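You operate a simulated robot arm through the tools that you are given. There is no shell and no other tool. Be economical: measure what you need, move in short steps, check, and stop when the job is done.

You run a simulated robot arm. Do the job below in one go: nothing can be reset, and whatever is moved stays where it is left.

TASK
Brush the chalk off the green platform pad and lay it on the platform.
Fine: brush it on the carriage pad; brush back where it stood; the other pads stay. Set down upright: brush with orange knob. What is to be rubbed or washed off counts as gone when no trace of it is left.

Only the result counts: the job must be done as asked and must still hold three seconds after the hand-in. Knocking over, shifting, dropping, spilling or breaking anything else fails it.

THE ROBOT
A 7-joint arm with a two-finger parallel gripper on a trunk, on a base that drives. Base frame: it is fixed to the floor where the robot stands at the start and does not move with it; the origin is under the middle of the robot, x ahead of it, y to its left, z up. Readings come in cm, rad, newtons and seconds.
Its first joint turns from -2.897 to 2.897 rad. Places, roughly: blue platform pad (24x11x6 cm) [50, -10, 50]; brush with orange knob [-100, 50, 50]; carriage pad [-130, 20, 40]; green platform pad (24x11x6 cm) [50, 0, 50]; grey platform pad (24x11x5 cm) [50, 20, 50]; platform top [-130, -50, 40]. Payload 3.91 kg.
Tool frame: the origin (TCP) lies between the finger pads and is the grasp point; the fingertips stand 3 cm ahead of it; z points along the fingers, y is the line along which they close. Largest opening 11 cm; finger width 2, thickness 1; the body of the gripper, 4.8 by 11.2 cm, starts 5.5 cm behind the TCP.
Orientation is that of the tool frame in the base frame, as [roll, pitch, yaw] about the fixed x, y, z axes, in that order (R = Rz(yaw) Ry(pitch) Rx(roll)). With the fingers straight down and closing along the base's y, the tool's x points along the base's -x, its y along +y and its z along -z.

THE INTERFACE
- The arm moves only by the tool play_rows. Its argument "targets" is a list of rows, each a list of 7 numbers: the shift along the base's x, y, z in cm, then the turn, a rotation vector about the base's x, y, z in rad, then the finger opening in cm, from 0 to 11. In form: [[tx, ty, tz, wx, wy, wz, claw], ...]. A call has 1 to 12 rows; each row is the pose to reach, as a shift and turn from the pose commanded when the call began. Rows are played at 5 a second. More than 5 cm and 0.15 rad between two rows, or a gripper value outside its range, and nothing of the call is played. A pose out of reach is approached as far as the arm can. The call stops where the force on the tool passes 40 N (or 10 N more than at its start, if that is more) or the arm is blocked; 0.2 s more then pass. The fingers move at their own pace (about 15.3 cm/s each) and stop on an object; they squeeze with about 39 N. The grip force told is the motor's: it shows also when the fingers shut on nothing. Time passes only in rows, and 0.2 s behind the last, so rows that repeat a pose let the fingers close. The reply holds the time, the measured pose of the TCP, the force on the tool along the base axes, the opening and the grip force, in the units named above and with some noise, with the torque about the TCP (base axes, N m) and any sound that the robot's microphone picked up.
- Cameras (640 x 400 px; columns grow to the right, rows downward): "scene" is now at [0.19, 14.68, 131.66]; the picture's right is [-0.03, -1.00, 0.00], its down [-0.73, 0.03, -0.68] and it looks along [0.68, -0.02, -0.73] (base axes); focal length 256 px, centre (320, 200). "wrist" rides on the gripper at [7.7, 0.7, -11.4] in the tool frame; the picture's right is [-0.09, 1.00, 0.00], its down [-0.80, -0.07, -0.59] and it looks along [-0.59, -0.05, 0.80] (tool axes); focal length 270 px, centre (320, 200). There is no depth. A picture from a camera that has moved, and an enlarged one, comes with that camera's place and axes in the base frame and with its lens.
- grab_frame(camera): a new picture of that camera. The clock stands still meanwhile.
- slide_trunk(by): slides the trunk up (or, below 0, down) by that many cm; the arm and the scene camera ride with it, the base frame stays. It gives what a move gives, with no picture.
- steer(legs): drives the robot by 1 to 6 legs, each [ahead, turn to the left] in cm and rad, along the robot's own axes; the way and the turn of a leg run together, so that a leg with both is an arc; at most 150 cm and 3.142 rad a leg. The arm and the cameras ride along, it lands a little off, and it stops where it bumps. It gives what a move gives.
- turn_head(pan, tilt): turns the head with the scene camera to pan (to the left, within 2.705 rad either way) and tilt (down, from -0.506 to 1.204), counted from straight ahead of the robot. It gives what a move gives.
- enlarge(camera, box): a new picture of the part [left, top, right, bottom] of that camera's present view, enlarged. The clock stands still meanwhile.
- hand_in(): hands the job in; it is judged then, once.

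Go step by step. Nothing tells you exact positions but the pictures and the camera data: compare them with the known pose of the tool, close in by small moves and look again before you grip or let go. The budget is 120 turns and 90 pictures, counting those below and the enlarged ones. Unless the task says otherwise, let go and move clear before handing in, and close with one line.

The tools are called after "Emit:" by a JSON object that holds its "name" and its "arguments". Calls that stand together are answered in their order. play_rows: Moves the arm, as the interface text tells. Its arguments: {"type":"object","properties":{"targets":{"type":"array","items":{"type":"array","items":{"type":"number"}}}},"required":["targets"]} The other tools are called the same way: slide_trunk (by) slides the trunk up or down; steer (legs) drives the base; turn_head (pan, tilt) turns the head that bears the scene camera; grab_frame (camera) takes a picture; enlarge (camera, box) takes an enlarged picture of a part of a camera's view; hand_in () hands the job in.

At the start:

```text
time_s: 0.0
ee_pos: [47.35, 10.91, 90.52]
tool_rot: [-3.141, 0.0, -3.141]
ft_force: [-0.1, -0.1, -0.6]
wrist_torque: [0.02, 0.01, 0.0]
finger_gap: 11.01
finger_force: 0.0
trunk travel left (down, up): [-30.0, 31.0]
robot x, y, heading: [-0.23, 0.17, 0.0]
head pan, tilt: [-0.035, 0.819]
```

scene: 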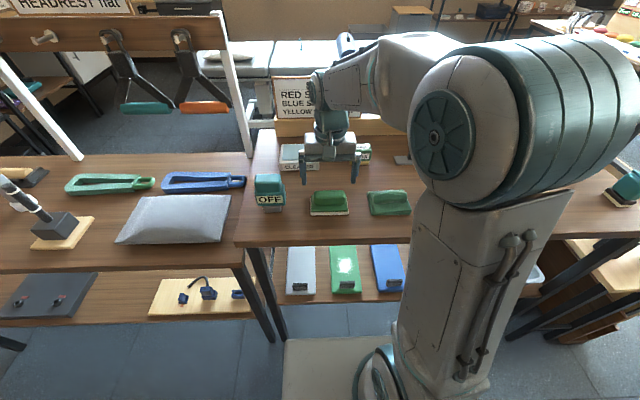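
wrist: 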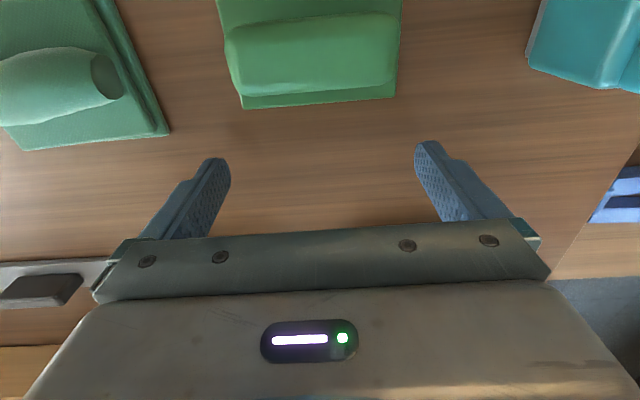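

I see three pads (grey, green with white chalk, blue) in front of the robot on a lower board. The brush and platform should be behind me, so I look at the pads first and then turn the head around.

Emit:
{"name": "enlarge", "arguments": {"camera": "scene", "box": [230, 160, 460, 310]}}

Emit:
{"name": "turn_head", "arguments": {"pan": 2.6, "tilt": 0.6}}

```text
2.67 times, centred on (345, 235) of scene
camera zoom: at [0.19, 14.68, 131.66], right [-0.03, -1.0, 0.0], down [-0.73, 0.03, -0.68], along [0.68, -0.02, -0.73], focal length 683 px, centre (253, 107)
```

zoom: 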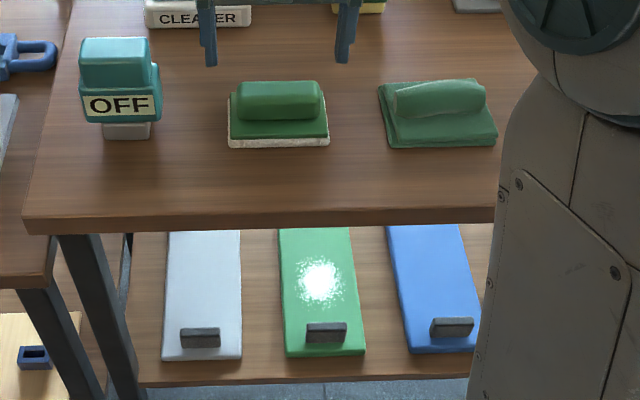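

```text
time_s: 2.4
ee_pos: [47.39, 10.93, 90.48]
tool_rot: [3.141, 0.0, -3.141]
ft_force: [-0.3, 0.1, 0.6]
wrist_torque: [0.05, -0.01, 0.05]
finger_gap: 10.99
finger_force: 0.0
trunk travel left (down, up): [-30.0, 31.0]
robot x, y, heading: [-0.02, 0.28, 0.0]
head pan, tilt: [2.601, 0.6]
```

The pads lie on a lower shelf under a table top, each with a dark handle block at the near end. Now I look behind the robot.

Emit:
{"name": "grab_frame", "arguments": {"camera": "scene"}}

Emit:
{"name": "turn_head", "arguments": {"pan": -2.6, "tilt": 0.6}}

Emit:
{"name": "grab_frame", "arguments": {"camera": "scene"}}

```text
86 pictures are left
camera scene: at [-15.36, 19.51, 133.5], right [0.52, 0.86, 0.0], down [0.48, -0.29, -0.83], along [-0.71, 0.43, -0.56], focal length 256 px, centre (320, 200)
```

scene: 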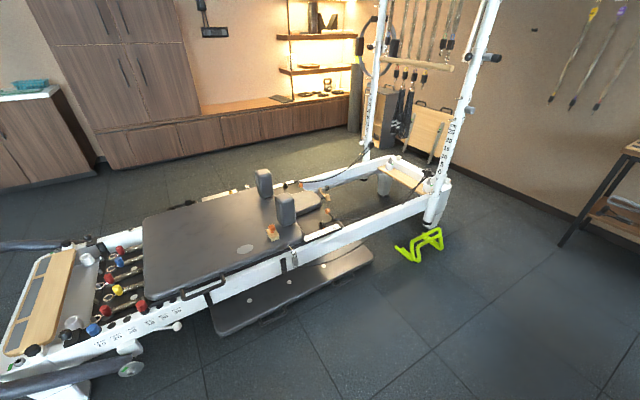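

```text
time_s: 6.4
ee_pos: [47.43, 10.96, 90.56]
tool_rot: [-3.141, -0.001, -3.141]
ft_force: [-0.5, -0.6, 0.1]
wrist_torque: [0.01, -0.05, -0.02]
finger_gap: 10.99
finger_force: 0.1
trunk travel left (down, up): [-30.0, 31.0]
robot x, y, heading: [0.12, 0.02, 0.001]
head pan, tilt: [-2.601, 0.6]
```

```text
85 pictures are left
camera scene: at [-15.36, 10.4, 133.5], right [-0.52, 0.86, 0.0], down [0.48, 0.29, -0.83], along [-0.71, -0.43, -0.56], focal length 256 px, centre (320, 200)
```

scene: 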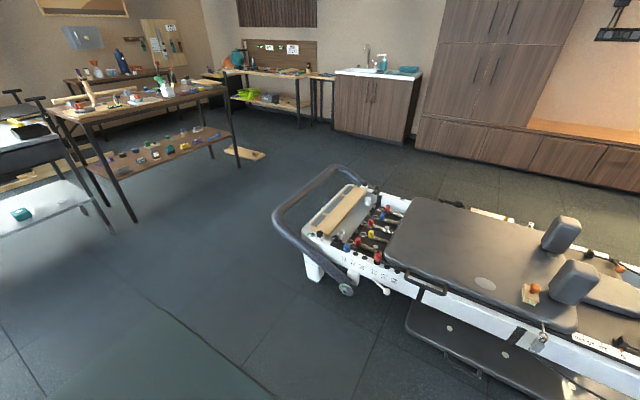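

The reformer lies behind me along y: carriage in the middle with the orange-knob brush near [-116, 51], and the wooden platform near [-130, -44]. First I back away from the table so I can lower the trunk and look at the pads.

Emit:
{"name": "steer", "arguments": {"legs": [[-38, 0]]}}

Emit:
{"name": "slide_trunk", "arguments": {"by": -25}}

Emit:
{"name": "turn_head", "arguments": {"pan": 0, "tilt": 0.6}}

Emit:
{"name": "grab_frame", "arguments": {"camera": "scene"}}

Emit:
{"name": "grab_frame", "arguments": {"camera": "wrist"}}

```text
time_s: 8.8
ee_pos: [9.36, 10.61, 90.48]
tool_rot: [-3.141, 0.001, 3.136]
ft_force: [-0.4, 0.6, 0.7]
wrist_torque: [0.0, 0.01, 0.02]
finger_gap: 11.02
finger_force: 0.1
trunk travel left (down, up): [-30.0, 31.0]
robot x, y, heading: [-38.1, 0.04, -0.008]
head pan, tilt: [-2.601, 0.6]
```

```text
time_s: 11.4
ee_pos: [9.55, 10.66, 65.47]
tool_rot: [3.14, 0.0, 3.134]
ft_force: [-0.4, 0.3, -0.9]
wrist_torque: [-0.04, -0.01, -0.01]
finger_gap: 11.02
finger_force: 0.0
trunk travel left (down, up): [-5.0, 56.0]
robot x, y, heading: [-38.22, -0.1, -0.009]
head pan, tilt: [-2.601, 0.6]
```

```text
time_s: 13.8
ee_pos: [9.53, 10.79, 65.54]
tool_rot: [-3.141, 0.0, 3.134]
ft_force: [-0.6, 0.9, -0.9]
wrist_torque: [0.02, 0.0, -0.01]
finger_gap: 11.04
finger_force: 0.2
trunk travel left (down, up): [-5.0, 56.0]
robot x, y, heading: [-38.12, 0.66, -0.003]
head pan, tilt: [0.0, 0.6]
```

```text
84 pictures are left
camera scene: at [-36.88, 15.07, 108.5], right [-0.01, -1.0, 0.0], down [-0.56, 0.0, -0.83], along [0.83, -0.01, -0.56], focal length 256 px, centre (320, 200)
```

scene: 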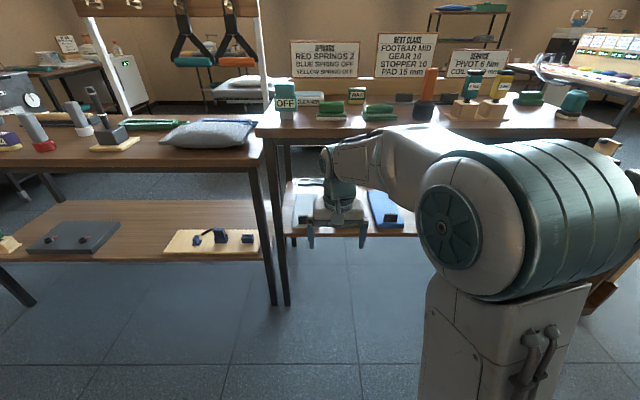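

```text
83 pictures are left
camera wrist: at [1.8, 11.4, 76.88], right [0.09, 1.0, 0.0], down [0.8, -0.08, 0.59], along [0.59, -0.06, -0.8], focal length 270 px, centre (320, 200)
```

wrist: 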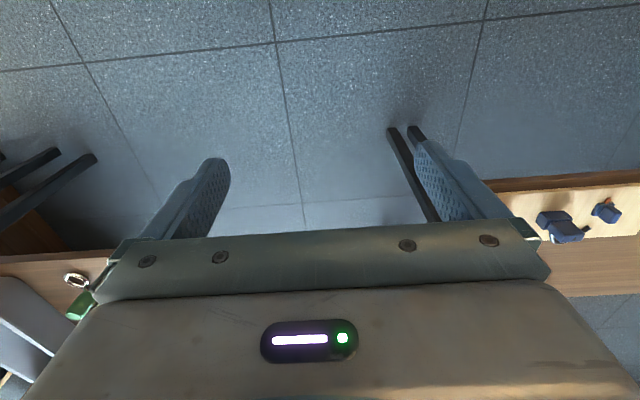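

The gripper hides the green pad. I swing the arm aside by tilting the tool horizontally to look toward the shelf: the wrist camera will then see the pads directly.

Emit:
{"name": "enlarge", "arguments": {"camera": "scene", "box": [250, 80, 450, 250]}}

Emit:
{"name": "play_rows", "arguments": {"targets": [[0, 0, 2, 0, -0.14, 0, 11], [0, 0, 4, 0, -0.28, 0, 11], [0, 0, 5, 0, -0.42, 0, 11], [0, 0, 5, 0, -0.56, 0, 11], [0, 0, 5, 0, -0.7, 0, 11], [0, 0, 5, 0, -0.8, 0, 11]]}}

Emit:
{"name": "grab_frame", "arguments": {"camera": "wrist"}}

```text
2.35 times, centred on (350, 165) of scene
camera zoom: at [-36.88, 15.07, 108.5], right [-0.01, -1.0, 0.0], down [-0.56, 0.0, -0.83], along [0.83, -0.01, -0.56], focal length 603 px, centre (249, 282)
```

zoom: 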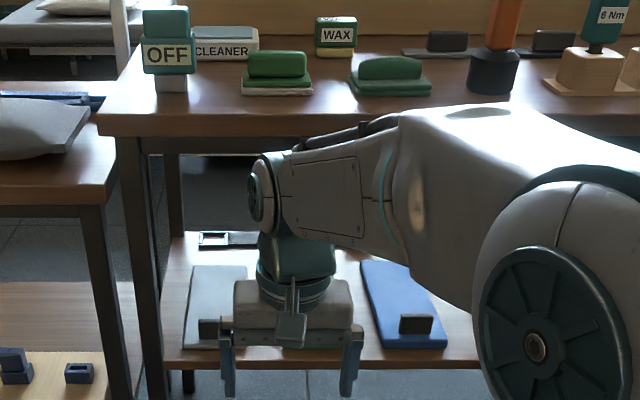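

```text
time_s: 15.2
ee_pos: [9.57, 10.72, 70.42]
tool_rot: [3.133, 0.8, 3.133]
ft_force: [-0.2, -0.1, -1.1]
wrist_torque: [0.01, 0.0, 0.02]
finger_gap: 11.0
finger_force: 0.0
trunk travel left (down, up): [-5.0, 56.0]
robot x, y, heading: [-37.93, 0.41, -0.005]
head pan, tilt: [0.0, 0.6]
```

```text
81 pictures are left
camera wrist: at [-4.09, 11.37, 72.87], right [0.07, 1.0, 0.07], down [0.13, -0.08, 0.99], along [0.99, -0.06, -0.13], focal length 270 px, centre (320, 200)
```

wrist: 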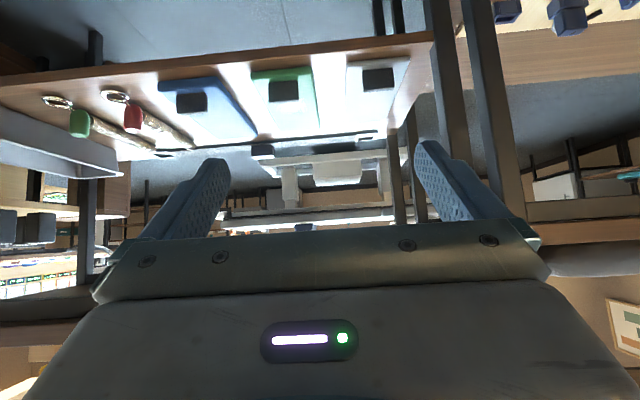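

The upside-down wrist view shows the three pads on the shelf with their dark handles. I enlarge it.

Emit:
{"name": "enlarge", "arguments": {"camera": "wrist", "box": [140, 40, 440, 160]}}

```text
2.13 times, centred on (290, 100) of wrist
camera zoom: at [-4.09, 11.37, 72.87], right [0.07, 1.0, 0.07], down [0.13, -0.08, 0.99], along [0.99, -0.06, -0.13], focal length 577 px, centre (384, 413)
```

zoom: 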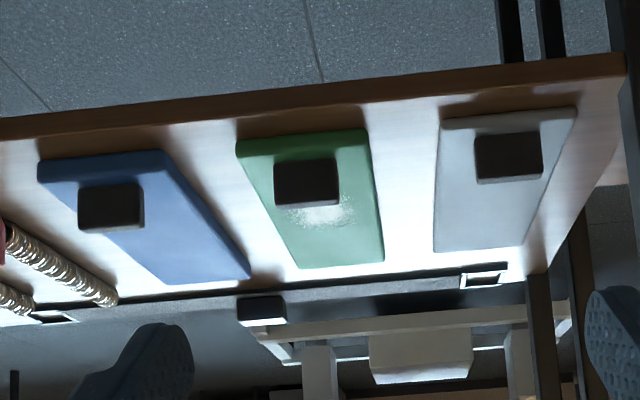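

The green pad's handle is a block about 5 cm wide near [37, 4, 48.5], and the pad is about 2 cm thick. The camera currently hangs under the hand, so I try rolling the tool half a turn to get it on top.

Emit:
{"name": "play_rows", "arguments": {"targets": [[0, 0, 0, 0.1004, 0, -0.0976, 11], [0, 0, 0, 0.2008, 0, -0.1952, 11], [0, 0, 0, 0.3011, 0, -0.2927, 11], [0, 0, 0, 0.4015, 0, -0.3903, 11], [0, 0, 0, 0.5019, 0, -0.4879, 11], [0, 0, 0, 0.6023, 0, -0.5855, 11], [0, 0, 0, 0.7027, 0, -0.6831, 11], [0, 0, 0, 0.803, 0, -0.7806, 11], [0, 0, 0, 0.9034, 0, -0.8782, 11], [0, 0, 0, 1.0038, 0, -0.9758, 11], [0, 0, 0, 1.1042, 0, -1.0734, 11], [0, 0, 0, 1.125, 0, -1.0937, 11]]}}

Emit:
{"name": "grab_frame", "arguments": {"camera": "wrist"}}

```text
time_s: 17.8
ee_pos: [9.53, 10.68, 70.5]
tool_rot: [2.343, -0.003, 1.566]
ft_force: [-0.3, -0.4, 0.2]
wrist_torque: [0.04, 0.02, 0.0]
finger_gap: 10.97
finger_force: 0.0
trunk travel left (down, up): [-5.0, 56.0]
robot x, y, heading: [-38.32, -0.15, -0.009]
head pan, tilt: [0.0, 0.6]
```

```text
79 pictures are left
camera wrist: at [1.78, 18.34, 78.94], right [0.69, -0.09, 0.71], down [-0.48, -0.8, 0.36], along [0.54, -0.59, -0.6], focal length 270 px, centre (320, 200)
```

wrist: 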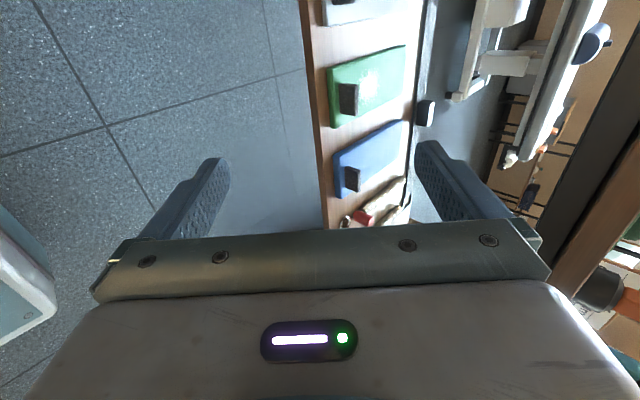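

Half of the roll worked; I continue another quarter turn.

Emit:
{"name": "play_rows", "arguments": {"targets": [[0, 0, 0, 0.1004, 0, -0.0976, 11], [0, 0, 0, 0.2008, 0, -0.1952, 11], [0, 0, 0, 0.3011, 0, -0.2927, 11], [0, 0, 0, 0.4015, 0, -0.3903, 11], [0, 0, 0, 0.5019, 0, -0.4879, 11], [0, 0, 0, 0.6023, 0, -0.5855, 11], [0, 0, 0, 0.7027, 0, -0.6831, 11], [0, 0, 0, 0.803, 0, -0.7806, 11], [0, 0, 0, 0.9034, 0, -0.8782, 11], [0, 0, 0, 1.0038, 0, -0.9758, 11], [0, 0, 0, 1.1042, 0, -1.0734, 11], [0, 0, 0, 1.1285, 0, -1.0969, 11]]}}

Emit:
{"name": "grab_frame", "arguments": {"camera": "wrist"}}

```text
time_s: 20.4
ee_pos: [9.59, 10.39, 70.09]
tool_rot: [-3.091, -0.781, -0.041]
ft_force: [0.3, -0.1, 0.0]
wrist_torque: [0.01, -0.01, 0.02]
finger_gap: 11.01
finger_force: 0.0
trunk travel left (down, up): [-5.0, 56.0]
robot x, y, heading: [-38.2, 0.28, -0.007]
head pan, tilt: [0.0, 0.6]
```

```text
78 pictures are left
camera wrist: at [7.09, 9.23, 83.49], right [-0.07, -0.99, -0.1], down [-0.99, 0.08, -0.14], along [0.15, 0.09, -0.99], focal length 270 px, centre (320, 200)
```

wrist: 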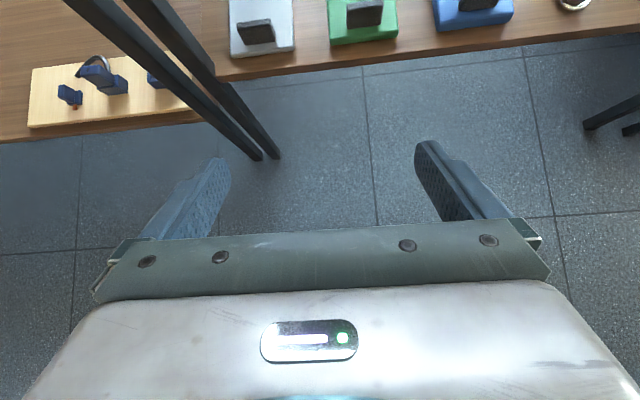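

The camera is now on top and I see all three thin handle plates. I drive forward a little, lower the hand and take a pre-grasp position in front of the green handle.

Emit:
{"name": "steer", "arguments": {"legs": [[12, 0]]}}

Emit:
{"name": "play_rows", "arguments": {"targets": [[0, -1, -4, 0, 0, 0, 11], [0, -2, -8, 0, 0, 0, 9], [0, -4, -12, 0, 0, 0, 9], [0, -6, -15.5, 0, 0, 0, 9], [0, -6, -15.5, 0, 0, 0, 9]]}}

Emit:
{"name": "grab_frame", "arguments": {"camera": "wrist"}}

```text
time_s: 21.6
ee_pos: [21.75, 10.32, 70.11]
tool_rot: [-3.096, -0.781, -0.043]
ft_force: [-0.3, -0.2, 0.4]
wrist_torque: [-0.01, -0.02, 0.02]
finger_gap: 10.99
finger_force: 0.0
trunk travel left (down, up): [-5.0, 56.0]
robot x, y, heading: [-26.57, 0.22, -0.001]
head pan, tilt: [0.0, 0.6]
```

```text
time_s: 22.8
ee_pos: [21.6, 3.96, 54.55]
tool_rot: [-3.095, -0.781, -0.043]
ft_force: [-0.3, 0.0, -0.1]
wrist_torque: [0.0, -0.02, 0.0]
finger_gap: 9.01
finger_force: 0.1
trunk travel left (down, up): [-5.0, 56.0]
robot x, y, heading: [-26.05, 0.23, -0.005]
head pan, tilt: [0.0, 0.6]
```

```text
77 pictures are left
camera wrist: at [19.08, 2.94, 68.0], right [-0.07, -0.99, -0.09], down [-0.99, 0.09, -0.14], along [0.15, 0.08, -0.99], focal length 270 px, centre (320, 200)
```

wrist: 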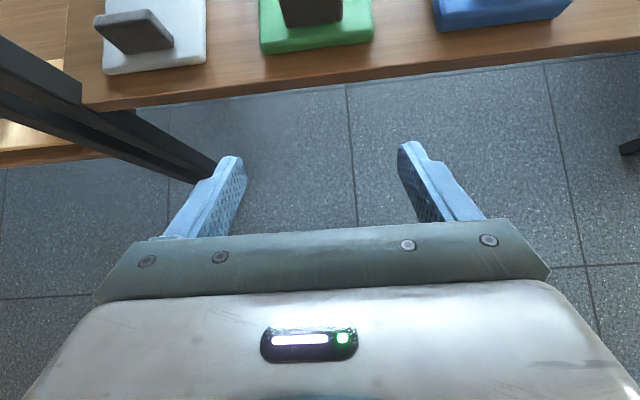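

The handle is straight ahead at about [36.8, 4.0]. I move forward most of the way and look again.

Emit:
{"name": "play_rows", "arguments": {"targets": [[4, 0, -1, 0, 0, 0, 9], [8, 0, -2, 0, 0, 0, 9], [11, 0, -2.5, 0, 0, 0, 9], [11, 0, -2.5, 0, 0, 0, 9]]}}

Emit:
{"name": "grab_frame", "arguments": {"camera": "wrist"}}

Emit:
{"name": "grab_frame", "arguments": {"camera": "scene"}}

```text
time_s: 23.8
ee_pos: [32.72, 4.08, 52.04]
tool_rot: [-3.096, -0.782, -0.044]
ft_force: [-0.1, -0.4, 0.3]
wrist_torque: [0.0, 0.0, -0.01]
finger_gap: 8.97
finger_force: 0.0
trunk travel left (down, up): [-5.0, 56.0]
robot x, y, heading: [-25.92, 0.23, -0.008]
head pan, tilt: [0.0, 0.6]
```

```text
76 pictures are left
camera wrist: at [30.1, 3.05, 65.57], right [-0.07, -0.99, -0.09], down [-0.99, 0.09, -0.14], along [0.15, 0.08, -0.99], focal length 270 px, centre (320, 200)
```

wrist: 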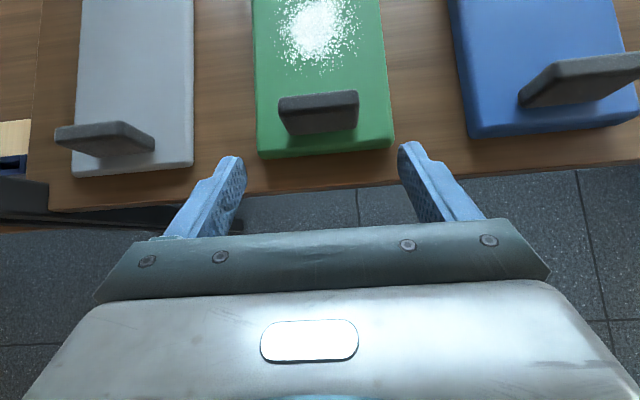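

```text
75 pictures are left
camera scene: at [-24.92, 14.99, 108.5], right [-0.01, -1.0, 0.0], down [-0.56, 0.0, -0.83], along [0.83, -0.01, -0.56], focal length 256 px, centre (320, 200)
```

scene: 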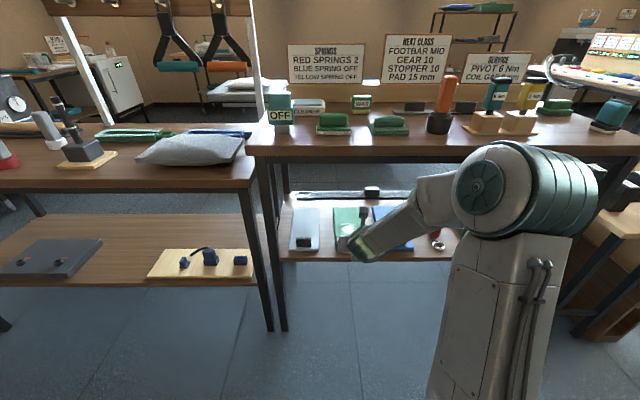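

The view is very good: handle plate ~1 cm thick at x≈38.3, y≈3.95, top z≈50.8, and the gripper is centred on it. I advance, descend and close.

Emit:
{"name": "play_rows", "arguments": {"targets": [[3, 0, 0, 0, 0, 0, 9], [5.3, -0.1, -0.6, 0, 0, 0, 9], [5.3, -0.1, -1.4, 0, 0, 0, 9], [5.3, -0.1, -2.2, 0, 0, 0, 9], [5.3, -0.1, -2.2, 0, 0, 0, 9]]}}

Emit:
{"name": "grab_frame", "arguments": {"camera": "wrist"}}

```text
time_s: 25.0
ee_pos: [37.83, 4.22, 49.87]
tool_rot: [-3.097, -0.782, -0.042]
ft_force: [-0.3, 0.5, -0.1]
wrist_torque: [0.02, 0.02, 0.01]
finger_gap: 8.99
finger_force: 0.1
trunk travel left (down, up): [-5.0, 56.0]
robot x, y, heading: [-26.06, -0.13, -0.011]
head pan, tilt: [0.0, 0.6]
```

```text
74 pictures are left
camera wrist: at [35.36, 2.94, 63.32], right [-0.07, -0.99, -0.09], down [-0.99, 0.09, -0.14], along [0.15, 0.08, -0.99], focal length 270 px, centre (320, 200)
```

wrist: 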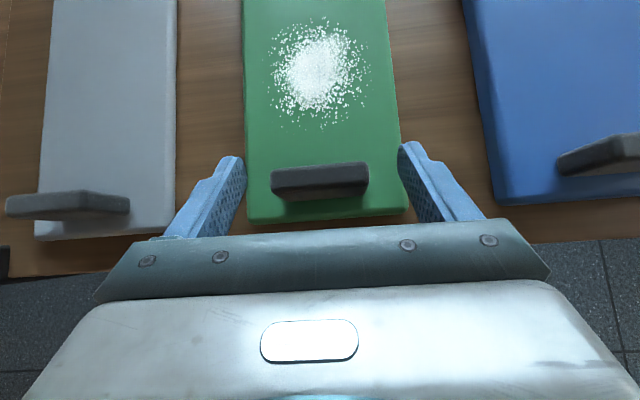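

The fingers straddle the handle well; I close and then lift slightly.

Emit:
{"name": "play_rows", "arguments": {"targets": [[0, 0, 0, 0, 0, 0, 4], [0, 0, 0, 0, 0, 0, 3], [0, 0, 0, 0, 0, 0, 3], [0, 0, 0.5, 0, 0, 0, 3], [0, 0, 1.5, 0, 0, 0, 3], [0, 0, 1.5, 0, 0, 0, 3]]}}

Emit:
{"name": "grab_frame", "arguments": {"camera": "wrist"}}

```text
time_s: 26.4
ee_pos: [37.94, 4.12, 51.35]
tool_rot: [-3.096, -0.781, -0.043]
ft_force: [-0.6, -0.2, -1.7]
wrist_torque: [-0.01, 0.13, -0.03]
finger_gap: 5.18
finger_force: 38.7
trunk travel left (down, up): [-5.0, 56.0]
robot x, y, heading: [-26.39, 0.16, -0.01]
head pan, tilt: [0.0, 0.6]
```

```text
73 pictures are left
camera wrist: at [35.36, 2.94, 64.81], right [-0.07, -0.99, -0.09], down [-0.99, 0.09, -0.14], along [0.15, 0.08, -0.99], focal length 270 px, centre (320, 200)
```

wrist: 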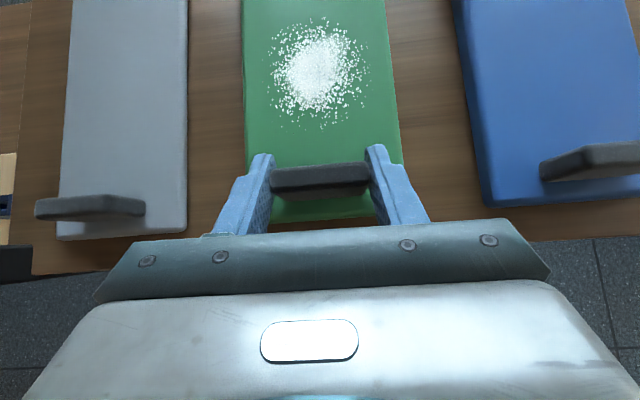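

The pad lifts flat and is light. I raise it a bit more, back straight out from under the table and retract the arm.

Emit:
{"name": "play_rows", "arguments": {"targets": [[0, 0, 1.5, 0, 0, 0, 3], [0, 0, 3, 0, 0, 0, 3], [0, 0, 4, 0, 0, 0, 3], [0, 0, 4, 0, 0, 0, 3]]}}

Emit:
{"name": "steer", "arguments": {"legs": [[-33, 0]]}}

Emit:
{"name": "play_rows", "arguments": {"targets": [[-3, 0, 1, 0, 0, 0, 3], [-6, 0, 2, 0, 0, 0, 3], [-9, 0, 3, 0, 0, 0, 3], [-12, 0, 4, 0, 0, 0, 3], [-14, 0, 5, 0, 0, 0, 3], [-14, 0, 5, 0, 0, 0, 3]]}}

Emit:
{"name": "grab_frame", "arguments": {"camera": "wrist"}}

Emit:
{"name": "grab_frame", "arguments": {"camera": "scene"}}

```text
time_s: 27.4
ee_pos: [37.84, 4.21, 55.46]
tool_rot: [-3.097, -0.783, -0.044]
ft_force: [0.3, 0.5, -1.2]
wrist_torque: [-0.02, 0.13, 0.0]
finger_gap: 5.15
finger_force: 39.0
trunk travel left (down, up): [-5.0, 56.0]
robot x, y, heading: [-26.06, 0.28, -0.008]
head pan, tilt: [0.0, 0.6]
```

```text
time_s: 29.6
ee_pos: [5.14, 4.27, 55.39]
tool_rot: [-3.095, -0.781, -0.043]
ft_force: [-0.4, -0.6, -0.4]
wrist_torque: [0.05, 0.07, -0.04]
finger_gap: 5.14
finger_force: 38.6
trunk travel left (down, up): [-5.0, 56.0]
robot x, y, heading: [-58.8, 0.51, -0.009]
head pan, tilt: [0.0, 0.6]
```

```text
time_s: 31.0
ee_pos: [-8.89, 4.31, 60.32]
tool_rot: [-3.096, -0.782, -0.045]
ft_force: [-0.5, -0.1, -1.3]
wrist_torque: [0.0, 0.09, 0.01]
finger_gap: 5.11
finger_force: 38.8
trunk travel left (down, up): [-5.0, 56.0]
robot x, y, heading: [-59.3, 0.33, -0.009]
head pan, tilt: [0.0, 0.6]
```

```text
72 pictures are left
camera wrist: at [-11.54, 3.25, 73.83], right [-0.07, -0.99, -0.09], down [-0.99, 0.09, -0.14], along [0.15, 0.08, -0.99], focal length 270 px, centre (320, 200)
```

wrist: 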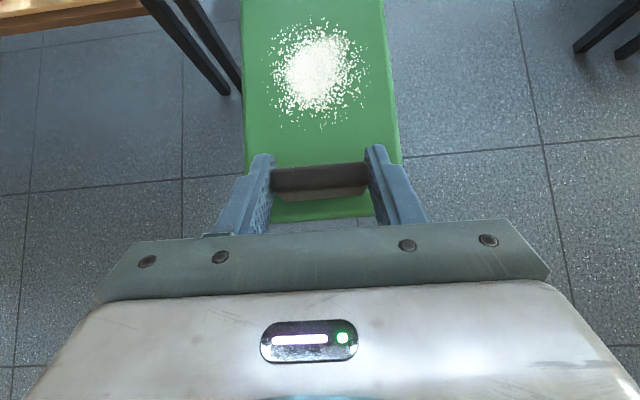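

```text
71 pictures are left
camera scene: at [-57.71, 15.21, 108.5], right [-0.01, -1.0, 0.0], down [-0.57, 0.0, -0.82], along [0.82, -0.01, -0.57], focal length 256 px, centre (320, 200)
```

scene: 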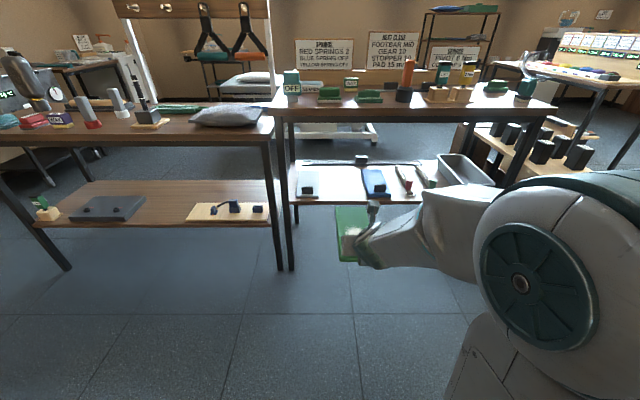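

The pad is out and flat. I raise the trunk and turn around toward the reformer.

Emit:
{"name": "slide_trunk", "arguments": {"by": 25}}

Emit:
{"name": "steer", "arguments": {"legs": [[4, 0], [0, 3.142]]}}

Emit:
{"name": "turn_head", "arguments": {"pan": 0, "tilt": 0.75}}

Emit:
{"name": "grab_frame", "arguments": {"camera": "scene"}}

Emit:
{"name": "grab_frame", "arguments": {"camera": "wrist"}}

```text
time_s: 33.5
ee_pos: [-8.94, 4.49, 85.39]
tool_rot: [-3.097, -0.781, -0.044]
ft_force: [-0.2, 1.3, -1.7]
wrist_torque: [0.01, 0.13, -0.01]
finger_gap: 5.16
finger_force: 39.1
trunk travel left (down, up): [-30.0, 31.0]
robot x, y, heading: [-59.09, 0.25, -0.005]
head pan, tilt: [0.0, 0.6]
```

```text
refused: 3.142 is not a number from -3.14159 to 3.14159
```

```text
time_s: 34.2
ee_pos: [-8.97, 4.48, 85.45]
tool_rot: [-3.098, -0.783, -0.044]
ft_force: [0.6, 0.2, -1.2]
wrist_torque: [-0.03, 0.1, -0.03]
finger_gap: 5.13
finger_force: 39.0
trunk travel left (down, up): [-30.0, 31.0]
robot x, y, heading: [-59.26, 0.67, -0.007]
head pan, tilt: [0.0, 0.75]
```

```text
70 pictures are left
camera scene: at [-58.26, 15.21, 132.22], right [-0.01, -1.0, 0.0], down [-0.68, 0.0, -0.73], along [0.73, -0.01, -0.68], focal length 256 px, centre (320, 200)
```

scene: 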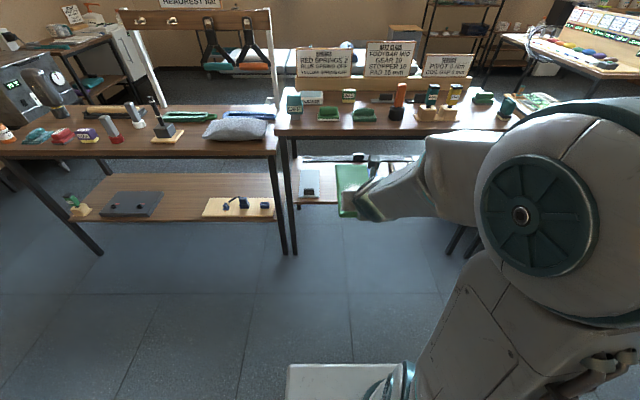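

```text
69 pictures are left
camera wrist: at [-11.51, 3.25, 98.84], right [-0.07, -0.99, -0.09], down [-0.99, 0.09, -0.14], along [0.15, 0.08, -0.99], focal length 270 px, centre (320, 200)
```

wrist: 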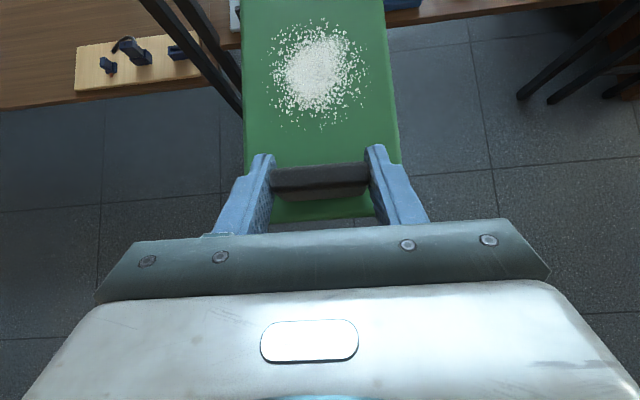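

I split the turn into two legs.

Emit:
{"name": "steer", "arguments": {"legs": [[4, 0], [0, 1.575], [0, 1.575]]}}

Emit:
{"name": "grab_frame", "arguments": {"camera": "scene"}}

Emit:
{"name": "grab_frame", "arguments": {"camera": "wrist"}}

```text
time_s: 42.8
ee_pos: [-104.87, -4.24, 85.29]
tool_rot: [-3.097, -0.781, 3.105]
ft_force: [-0.1, 0.6, -1.3]
wrist_torque: [0.01, -0.12, 0.02]
finger_gap: 5.12
finger_force: 38.8
trunk travel left (down, up): [-30.0, 31.0]
robot x, y, heading: [-55.1, -0.14, 3.141]
head pan, tilt: [0.0, 0.75]
```

```text
68 pictures are left
camera scene: at [-55.71, -14.84, 132.21], right [0.0, 1.0, 0.0], down [0.68, 0.0, -0.73], along [-0.73, 0.0, -0.68], focal length 256 px, centre (320, 200)
```

scene: 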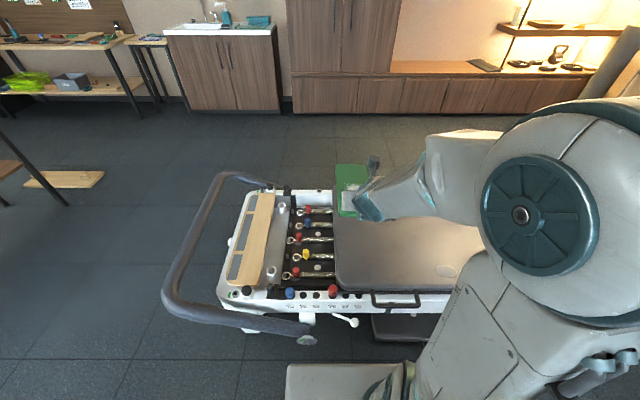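

```text
67 pictures are left
camera wrist: at [-102.17, -3.17, 98.84], right [0.07, 0.99, -0.09], down [0.99, -0.08, -0.14], along [-0.15, -0.08, -0.99], focal length 270 px, centre (320, 200)
```

wrist: 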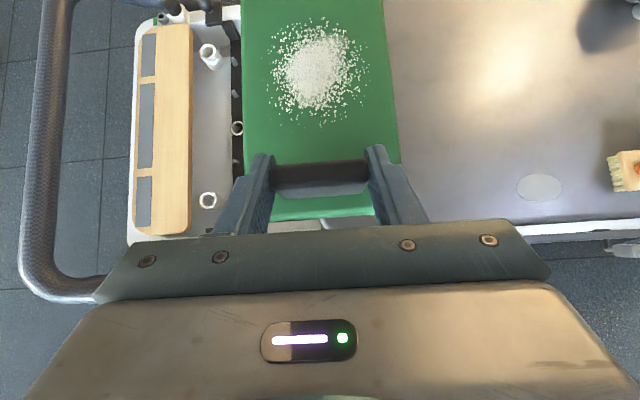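

I'm now facing the reformer; the platform board is left near [-131, -47], the carriage in the middle, the brush to the right. I enlarge these.

Emit:
{"name": "enlarge", "arguments": {"camera": "scene", "box": [160, 160, 360, 330]}}

Emit:
{"name": "turn_head", "arguments": {"pan": -0.6, "tilt": 0.75}}

Emit:
{"name": "grab_frame", "arguments": {"camera": "scene"}}

Emit:
{"name": "enlarge", "arguments": {"camera": "wrist", "box": [540, 100, 640, 260]}}

```text
2.35 times, centred on (260, 245) of scene
camera zoom: at [-55.71, -14.84, 132.21], right [0.0, 1.0, 0.0], down [0.68, 0.0, -0.73], along [-0.73, 0.0, -0.68], focal length 603 px, centre (461, 94)
```

zoom: 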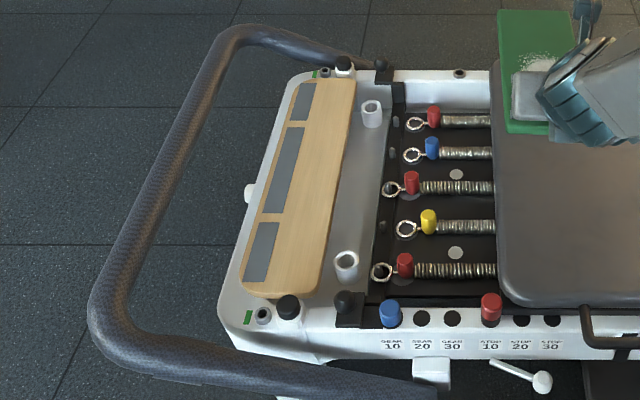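

```text
time_s: 43.8
ee_pos: [-104.79, -4.35, 85.37]
tool_rot: [-3.095, -0.781, 3.104]
ft_force: [0.1, -0.9, -1.4]
wrist_torque: [-0.01, -0.12, -0.01]
finger_gap: 5.13
finger_force: 39.3
trunk travel left (down, up): [-30.0, 31.0]
robot x, y, heading: [-54.96, 0.53, 3.135]
head pan, tilt: [-0.6, 0.75]
```

```text
65 pictures are left
camera scene: at [-54.25, -10.16, 132.21], right [0.57, 0.82, 0.0], down [0.56, -0.39, -0.73], along [-0.6, 0.41, -0.68], focal length 256 px, centre (320, 200)
```

scene: 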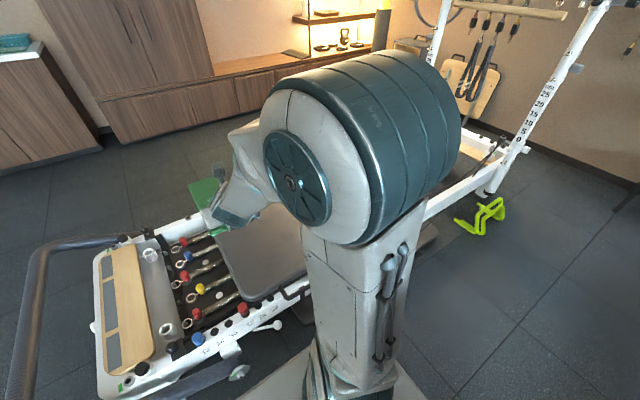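

```text
2.50 times, centred on (590, 180) of wrist
camera zoom: at [-102.17, -3.16, 98.84], right [0.07, 0.99, -0.09], down [0.99, -0.08, -0.14], along [-0.15, -0.08, -0.99], focal length 676 px, centre (-355, 250)
```

zoom: 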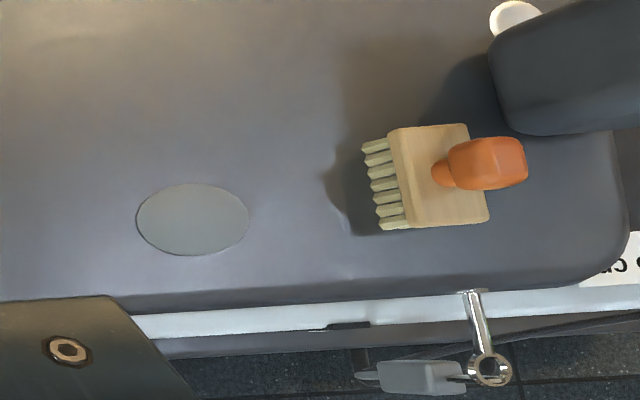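

The board spans about x −106…−160, y −38.5…−51; the carriage's near edge is x≈−104 and the brush stands near [−111, 51], knob up. I shift the pad to y≈15 over the carriage, then lower the trunk.

Emit:
{"name": "play_rows", "arguments": {"targets": [[-1, 4, 0, 0, 0, 0, 3], [-2, 8, 0, 0, 0, 0, 3], [-3, 12, 0, 0, 0, 0, 3], [-4, 16, 0, 0, 0, 0, 3], [-5, 19, 0, 0, 0, 0, 3], [-5, 19, 0, 0, 0, 0, 3]]}}

Emit:
{"name": "slide_trunk", "arguments": {"by": -27}}

Emit:
{"name": "turn_head", "arguments": {"pan": -0.1, "tilt": 0.75}}

Emit:
{"name": "grab_frame", "arguments": {"camera": "scene"}}

Emit:
{"name": "grab_frame", "arguments": {"camera": "wrist"}}

```text
time_s: 45.2
ee_pos: [-109.86, 14.87, 85.26]
tool_rot: [-3.094, -0.782, 3.103]
ft_force: [-0.5, 0.3, -1.5]
wrist_torque: [0.0, -0.11, 0.02]
finger_gap: 5.14
finger_force: 39.3
out of reach, approached as far as the arm can: row 1
trunk travel left (down, up): [-30.0, 31.0]
robot x, y, heading: [-54.73, 0.5, 3.141]
head pan, tilt: [-0.6, 0.75]
```

```text
time_s: 47.9
ee_pos: [-109.77, 14.68, 58.4]
tool_rot: [-3.094, -0.782, 3.104]
ft_force: [0.2, -0.5, -1.2]
wrist_torque: [0.01, -0.11, -0.03]
finger_gap: 5.13
finger_force: 39.0
trunk travel left (down, up): [-3.0, 58.0]
robot x, y, heading: [-54.83, -0.34, 3.141]
head pan, tilt: [-0.6, 0.75]
```

```text
time_s: 48.9
ee_pos: [-109.94, 14.82, 58.34]
tool_rot: [-3.097, -0.782, 3.103]
ft_force: [0.3, -0.4, -0.9]
wrist_torque: [-0.01, -0.12, 0.0]
finger_gap: 5.15
finger_force: 38.7
trunk travel left (down, up): [-3.0, 58.0]
robot x, y, heading: [-55.02, 0.42, 3.138]
head pan, tilt: [-0.099, 0.75]
```

```text
63 pictures are left
camera scene: at [-55.66, -13.99, 105.21], right [0.1, 0.99, 0.0], down [0.68, -0.07, -0.73], along [-0.73, 0.07, -0.68], focal length 256 px, centre (320, 200)
```

scene: 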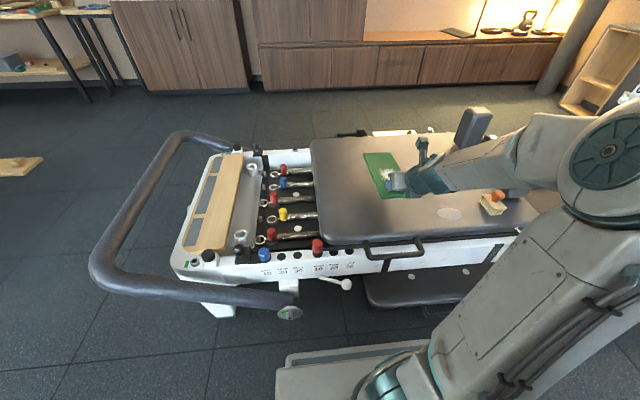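

```text
62 pictures are left
camera wrist: at [-107.2, 15.83, 71.79], right [0.07, 0.99, -0.09], down [0.99, -0.08, -0.14], along [-0.15, -0.08, -0.99], focal length 270 px, centre (320, 200)
```

wrist: 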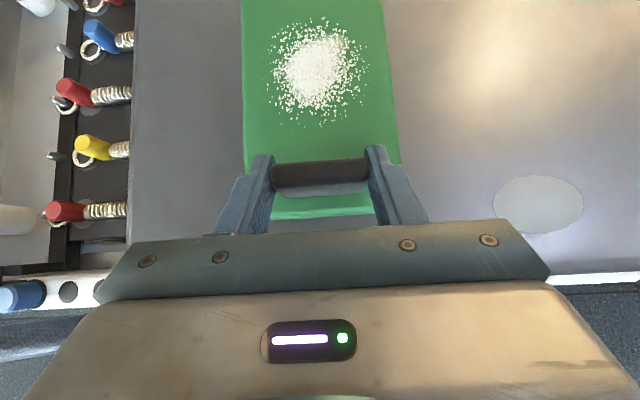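

Triangulating the grey oval gives a carriage surface near z≈46, so the pad's bottom is about 7 cm above it. I lower in steps and watch the force.

Emit:
{"name": "play_rows", "arguments": {"targets": [[0, 0, -2, 0, 0, 0, 3], [0, 0, -4, 0, 0, 0, 3], [0, 0, -5.5, 0, 0, 0, 3], [0, 0, -5.5, 0, 0, 0, 3]]}}

Emit:
{"name": "enlarge", "arguments": {"camera": "scene", "box": [340, 120, 540, 260]}}

```text
time_s: 49.9
ee_pos: [-109.83, 14.86, 52.79]
tool_rot: [-3.096, -0.781, 3.104]
ft_force: [0.3, 1.1, -0.4]
wrist_torque: [-0.01, -0.14, 0.0]
finger_gap: 5.11
finger_force: 38.3
trunk travel left (down, up): [-3.0, 58.0]
robot x, y, heading: [-54.65, -0.05, 3.138]
head pan, tilt: [-0.099, 0.75]
```

```text
2.86 times, centred on (440, 190) of scene
camera zoom: at [-55.66, -14.0, 105.21], right [0.1, 0.99, 0.0], down [0.68, -0.07, -0.73], along [-0.73, 0.07, -0.68], focal length 732 px, centre (-23, 229)
```

zoom: 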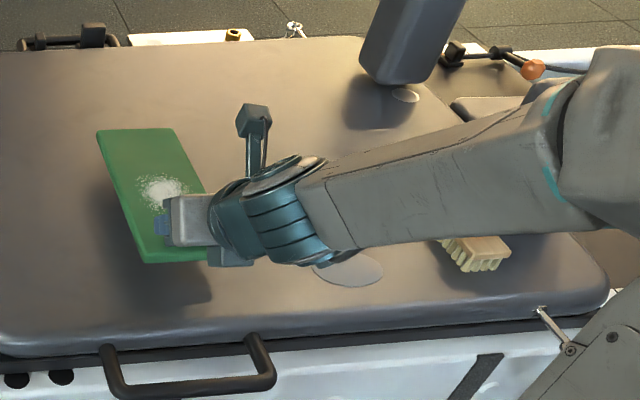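

The pad's shadow still shows a gap. I continue down in small steps.

Emit:
{"name": "play_rows", "arguments": {"targets": [[0, 0, -1, 0, 0, 0, 3], [0, 0, -1.5, 0, 0, 0, 3], [0, 0, -2, 0, 0, 0, 3], [0, 0, -2.5, 0, 0, 0, 3], [0, 0, -2.5, 0, 0, 0, 3]]}}

Emit:
{"name": "enlarge", "arguments": {"camera": "scene", "box": [340, 120, 540, 260]}}

```text
time_s: 51.1
ee_pos: [-109.8, 14.84, 50.23]
tool_rot: [-3.095, -0.783, 3.102]
ft_force: [0.8, 0.1, -0.7]
wrist_torque: [-0.02, -0.13, -0.01]
finger_gap: 5.1
finger_force: 38.5
trunk travel left (down, up): [-3.0, 58.0]
robot x, y, heading: [-55.0, 0.26, 3.139]
head pan, tilt: [-0.099, 0.75]
```

```text
2.86 times, centred on (440, 190) of scene
camera zoom: at [-55.66, -14.0, 105.21], right [0.1, 0.99, 0.0], down [0.68, -0.07, -0.73], along [-0.73, 0.07, -0.68], focal length 732 px, centre (-23, 229)
```

zoom: 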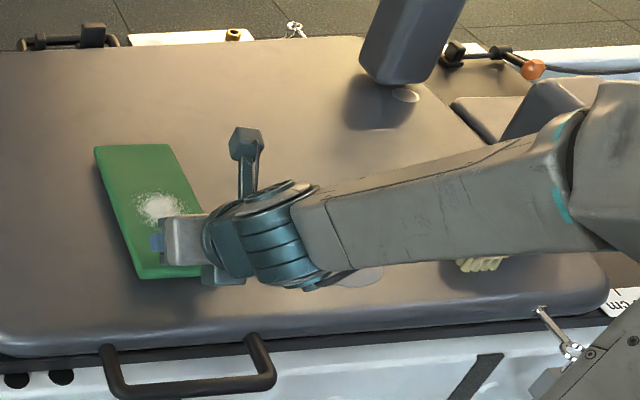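

Still a gap. I continue lowering.

Emit:
{"name": "play_rows", "arguments": {"targets": [[0, 0, -0.6, 0, 0, 0, 3], [0, 0, -1.2, 0, 0, 0, 3], [0, 0, -1.7, 0, 0, 0, 3], [0, 0, -2.2, 0, 0, 0, 3], [0, 0, -2.2, 0, 0, 0, 3]]}}

Emit:
{"name": "enlarge", "arguments": {"camera": "scene", "box": [340, 140, 460, 260]}}

```text
time_s: 51.9
ee_pos: [-109.96, 14.74, 49.32]
tool_rot: [-3.105, -0.79, 3.113]
ft_force: [17.3, -3.4, 27.7]
wrist_torque: [0.5, -0.73, -0.45]
finger_gap: 5.21
finger_force: 39.3
trunk travel left (down, up): [-3.0, 58.0]
robot x, y, heading: [-54.85, 0.12, 3.14]
head pan, tilt: [-0.099, 0.75]
stopped in row 4: the force on the tool passed its limit (the readings are from after the stop); the commanded pose is now the measured one
```

```text
3.33 times, centred on (400, 200) of scene
camera zoom: at [-55.37, -14.07, 105.23], right [0.1, 0.99, 0.0], down [0.68, -0.07, -0.73], along [-0.73, 0.07, -0.68], focal length 854 px, centre (53, 200)
```

zoom: 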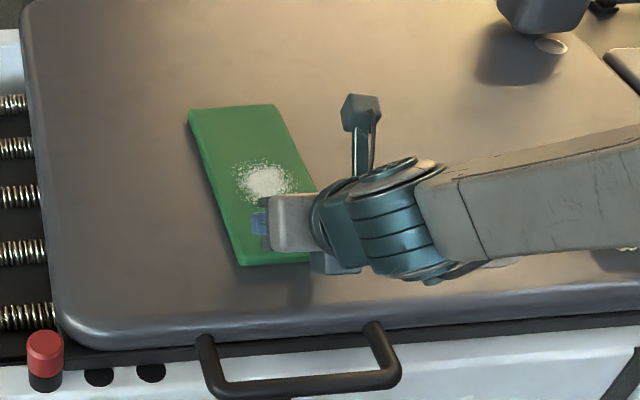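

Contact force 28 N upward at TCP z 49.3, which fits the pad reaching the surface (pad bottom ≈44). I check from the wrist.

Emit:
{"name": "grab_frame", "arguments": {"camera": "wrist"}}

```text
58 pictures are left
camera wrist: at [-107.12, 15.65, 62.74], right [0.06, 0.99, -0.09], down [0.99, -0.08, -0.15], along [-0.16, -0.08, -0.98], focal length 270 px, centre (320, 200)
```

wrist: 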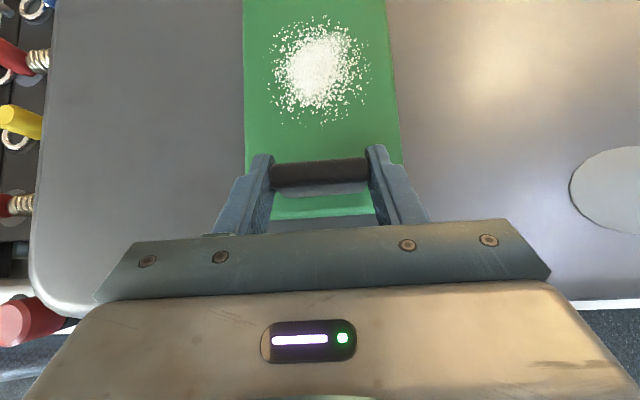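

I relieve the pressure slightly and read the force again to judge the contact height.

Emit:
{"name": "play_rows", "arguments": {"targets": [[0, 0, 0.2, 0, 0, 0, 3], [0, 0, 0.2, 0, 0, 0, 3]]}}

Emit:
{"name": "enlarge", "arguments": {"camera": "scene", "box": [370, 160, 450, 230]}}

```text
time_s: 52.5
ee_pos: [-109.96, 14.83, 49.24]
tool_rot: [-3.104, -0.791, 3.115]
ft_force: [8.7, -0.9, 13.7]
wrist_torque: [0.7, 0.33, 0.22]
finger_gap: 5.2
finger_force: 39.2
trunk travel left (down, up): [-3.0, 58.0]
robot x, y, heading: [-54.84, 0.24, 3.142]
head pan, tilt: [-0.099, 0.75]
```

```text
5.71 times, centred on (410, 195) of scene
camera zoom: at [-55.51, -14.04, 105.2], right [0.1, 0.99, 0.0], down [0.68, -0.07, -0.73], along [-0.73, 0.07, -0.68], focal length 1464 px, centre (-194, 229)
```

zoom: 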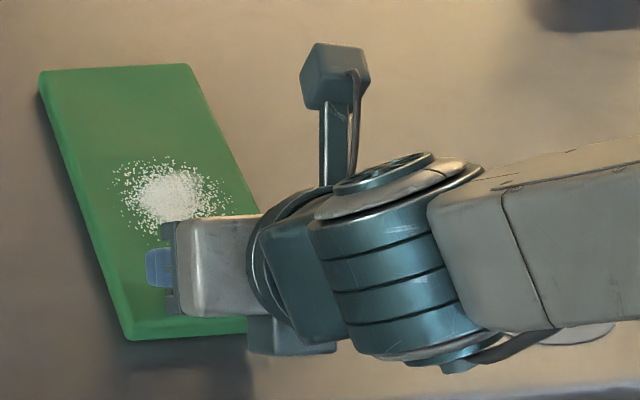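

The pad is in contact along its length. I release and back off along the tool direction.

Emit:
{"name": "play_rows", "arguments": {"targets": [[0, 0, 0.1, 0, 0, 0, 7], [0, 0, 0.1, 0, 0, 0, 8.5], [0, 0, 0.1, 0, 0, 0, 8.5]]}}

Emit:
{"name": "grab_frame", "arguments": {"camera": "wrist"}}

```text
time_s: 53.3
ee_pos: [-109.95, 14.78, 49.21]
tool_rot: [-3.101, -0.788, 3.112]
ft_force: [-0.4, -1.0, 0.4]
wrist_torque: [-0.02, -0.02, 0.0]
finger_gap: 8.52
finger_force: 0.1
trunk travel left (down, up): [-3.0, 58.0]
robot x, y, heading: [-54.94, 0.36, 3.133]
head pan, tilt: [-0.099, 0.75]
```

```text
56 pictures are left
camera wrist: at [-107.26, 15.71, 62.76], right [0.06, 0.99, -0.09], down [0.99, -0.08, -0.15], along [-0.15, -0.08, -0.98], focal length 270 px, centre (320, 200)
```

wrist: 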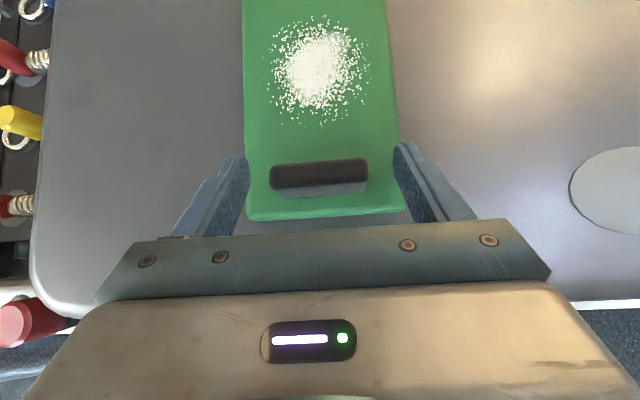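

The pad stayed put, flat on the carriage; chalk centre is near [−119, 15]. I lift off the handle, raise, and turn the tool straight down.

Emit:
{"name": "play_rows", "arguments": {"targets": [[2, 0, 2, 0, 0, 0, 8.5], [4, 0, 4, 0, 0, 0, 8.5], [5, 0, 8, 0, -0.14, 0, 8.5], [6, 0, 12, 0, -0.28, 0, 9], [7, 0, 15, 0, -0.42, 0, 9], [7, 0, 18, 0, -0.56, 0, 9], [7, 0, 21, 0, -0.7, 0, 9], [7, 0, 22, 0, -0.785, 0, 9], [7, 0, 22, 0, -0.785, 0, 9]]}}

Emit:
{"name": "steer", "arguments": {"legs": [[0, -1.571], [30, 0], [0, 1.571]]}}

Emit:
{"name": "grab_frame", "arguments": {"camera": "wrist"}}

Emit:
{"name": "grab_frame", "arguments": {"camera": "scene"}}

```text
time_s: 55.3
ee_pos: [-103.07, 14.82, 71.36]
tool_rot: [-3.125, -0.002, 3.121]
ft_force: [0.8, 0.1, 0.0]
wrist_torque: [-0.02, 0.01, 0.02]
finger_gap: 9.0
finger_force: 0.1
trunk travel left (down, up): [-3.0, 58.0]
robot x, y, heading: [-55.04, 0.11, 3.141]
head pan, tilt: [-0.099, 0.75]
```

```text
time_s: 64.9
ee_pos: [-103.39, 44.95, 71.39]
tool_rot: [-3.124, -0.002, 3.12]
ft_force: [0.0, -0.6, 0.1]
wrist_torque: [0.01, 0.02, 0.0]
finger_gap: 9.0
finger_force: 0.2
trunk travel left (down, up): [-3.0, 58.0]
robot x, y, heading: [-55.11, 30.25, 3.142]
head pan, tilt: [-0.099, 0.75]
```

```text
55 pictures are left
camera wrist: at [-111.0, 45.89, 82.7], right [0.11, 0.99, -0.02], down [0.8, -0.08, 0.59], along [0.59, -0.08, -0.81], focal length 270 px, centre (320, 200)
```

wrist: 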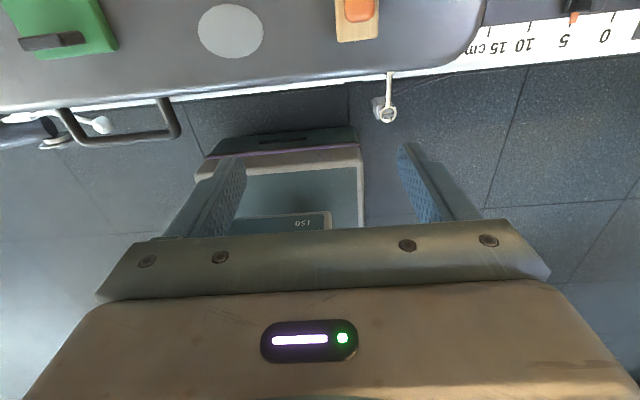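

```text
54 pictures are left
camera scene: at [-56.03, 16.13, 105.21], right [0.1, 0.99, 0.0], down [0.68, -0.07, -0.73], along [-0.73, 0.07, -0.68], focal length 256 px, centre (320, 200)
```

scene: 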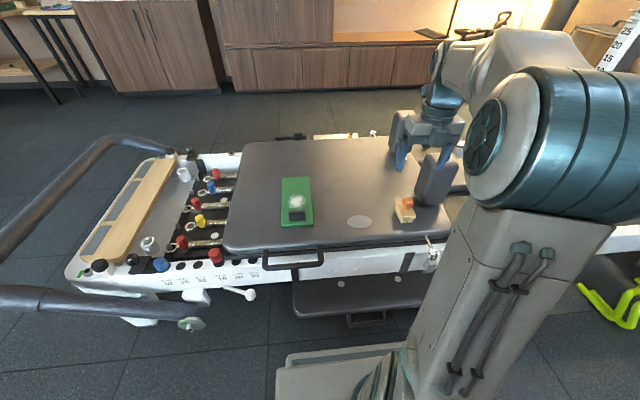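

The pad lies well on the carriage. I zoom on the brush and the shoulder block next to it to choose the grasp direction.

Emit:
{"name": "enlarge", "arguments": {"camera": "scene", "box": [360, 130, 470, 240]}}

Emit:
{"name": "enlarge", "arguments": {"camera": "wrist", "box": [300, 0, 460, 100]}}

```text
3.64 times, centred on (415, 185) of scene
camera zoom: at [-56.03, 16.13, 105.21], right [0.1, 0.99, 0.0], down [0.68, -0.07, -0.73], along [-0.73, 0.07, -0.68], focal length 932 px, centre (-26, 254)
```

zoom: 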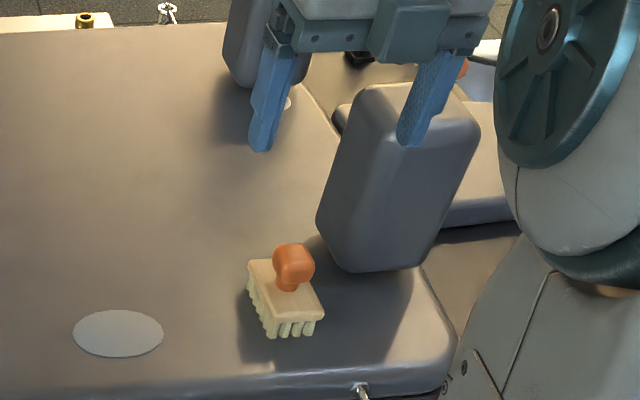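

```text
4.00 times, centred on (380, 50) of wrist
camera zoom: at [-111.0, 45.89, 82.7], right [0.11, 0.99, -0.02], down [0.8, -0.08, 0.59], along [0.59, -0.08, -0.81], focal length 1081 px, centre (80, 800)
```

zoom: 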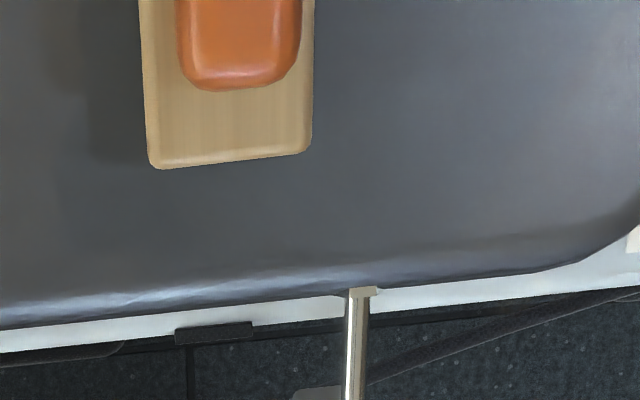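

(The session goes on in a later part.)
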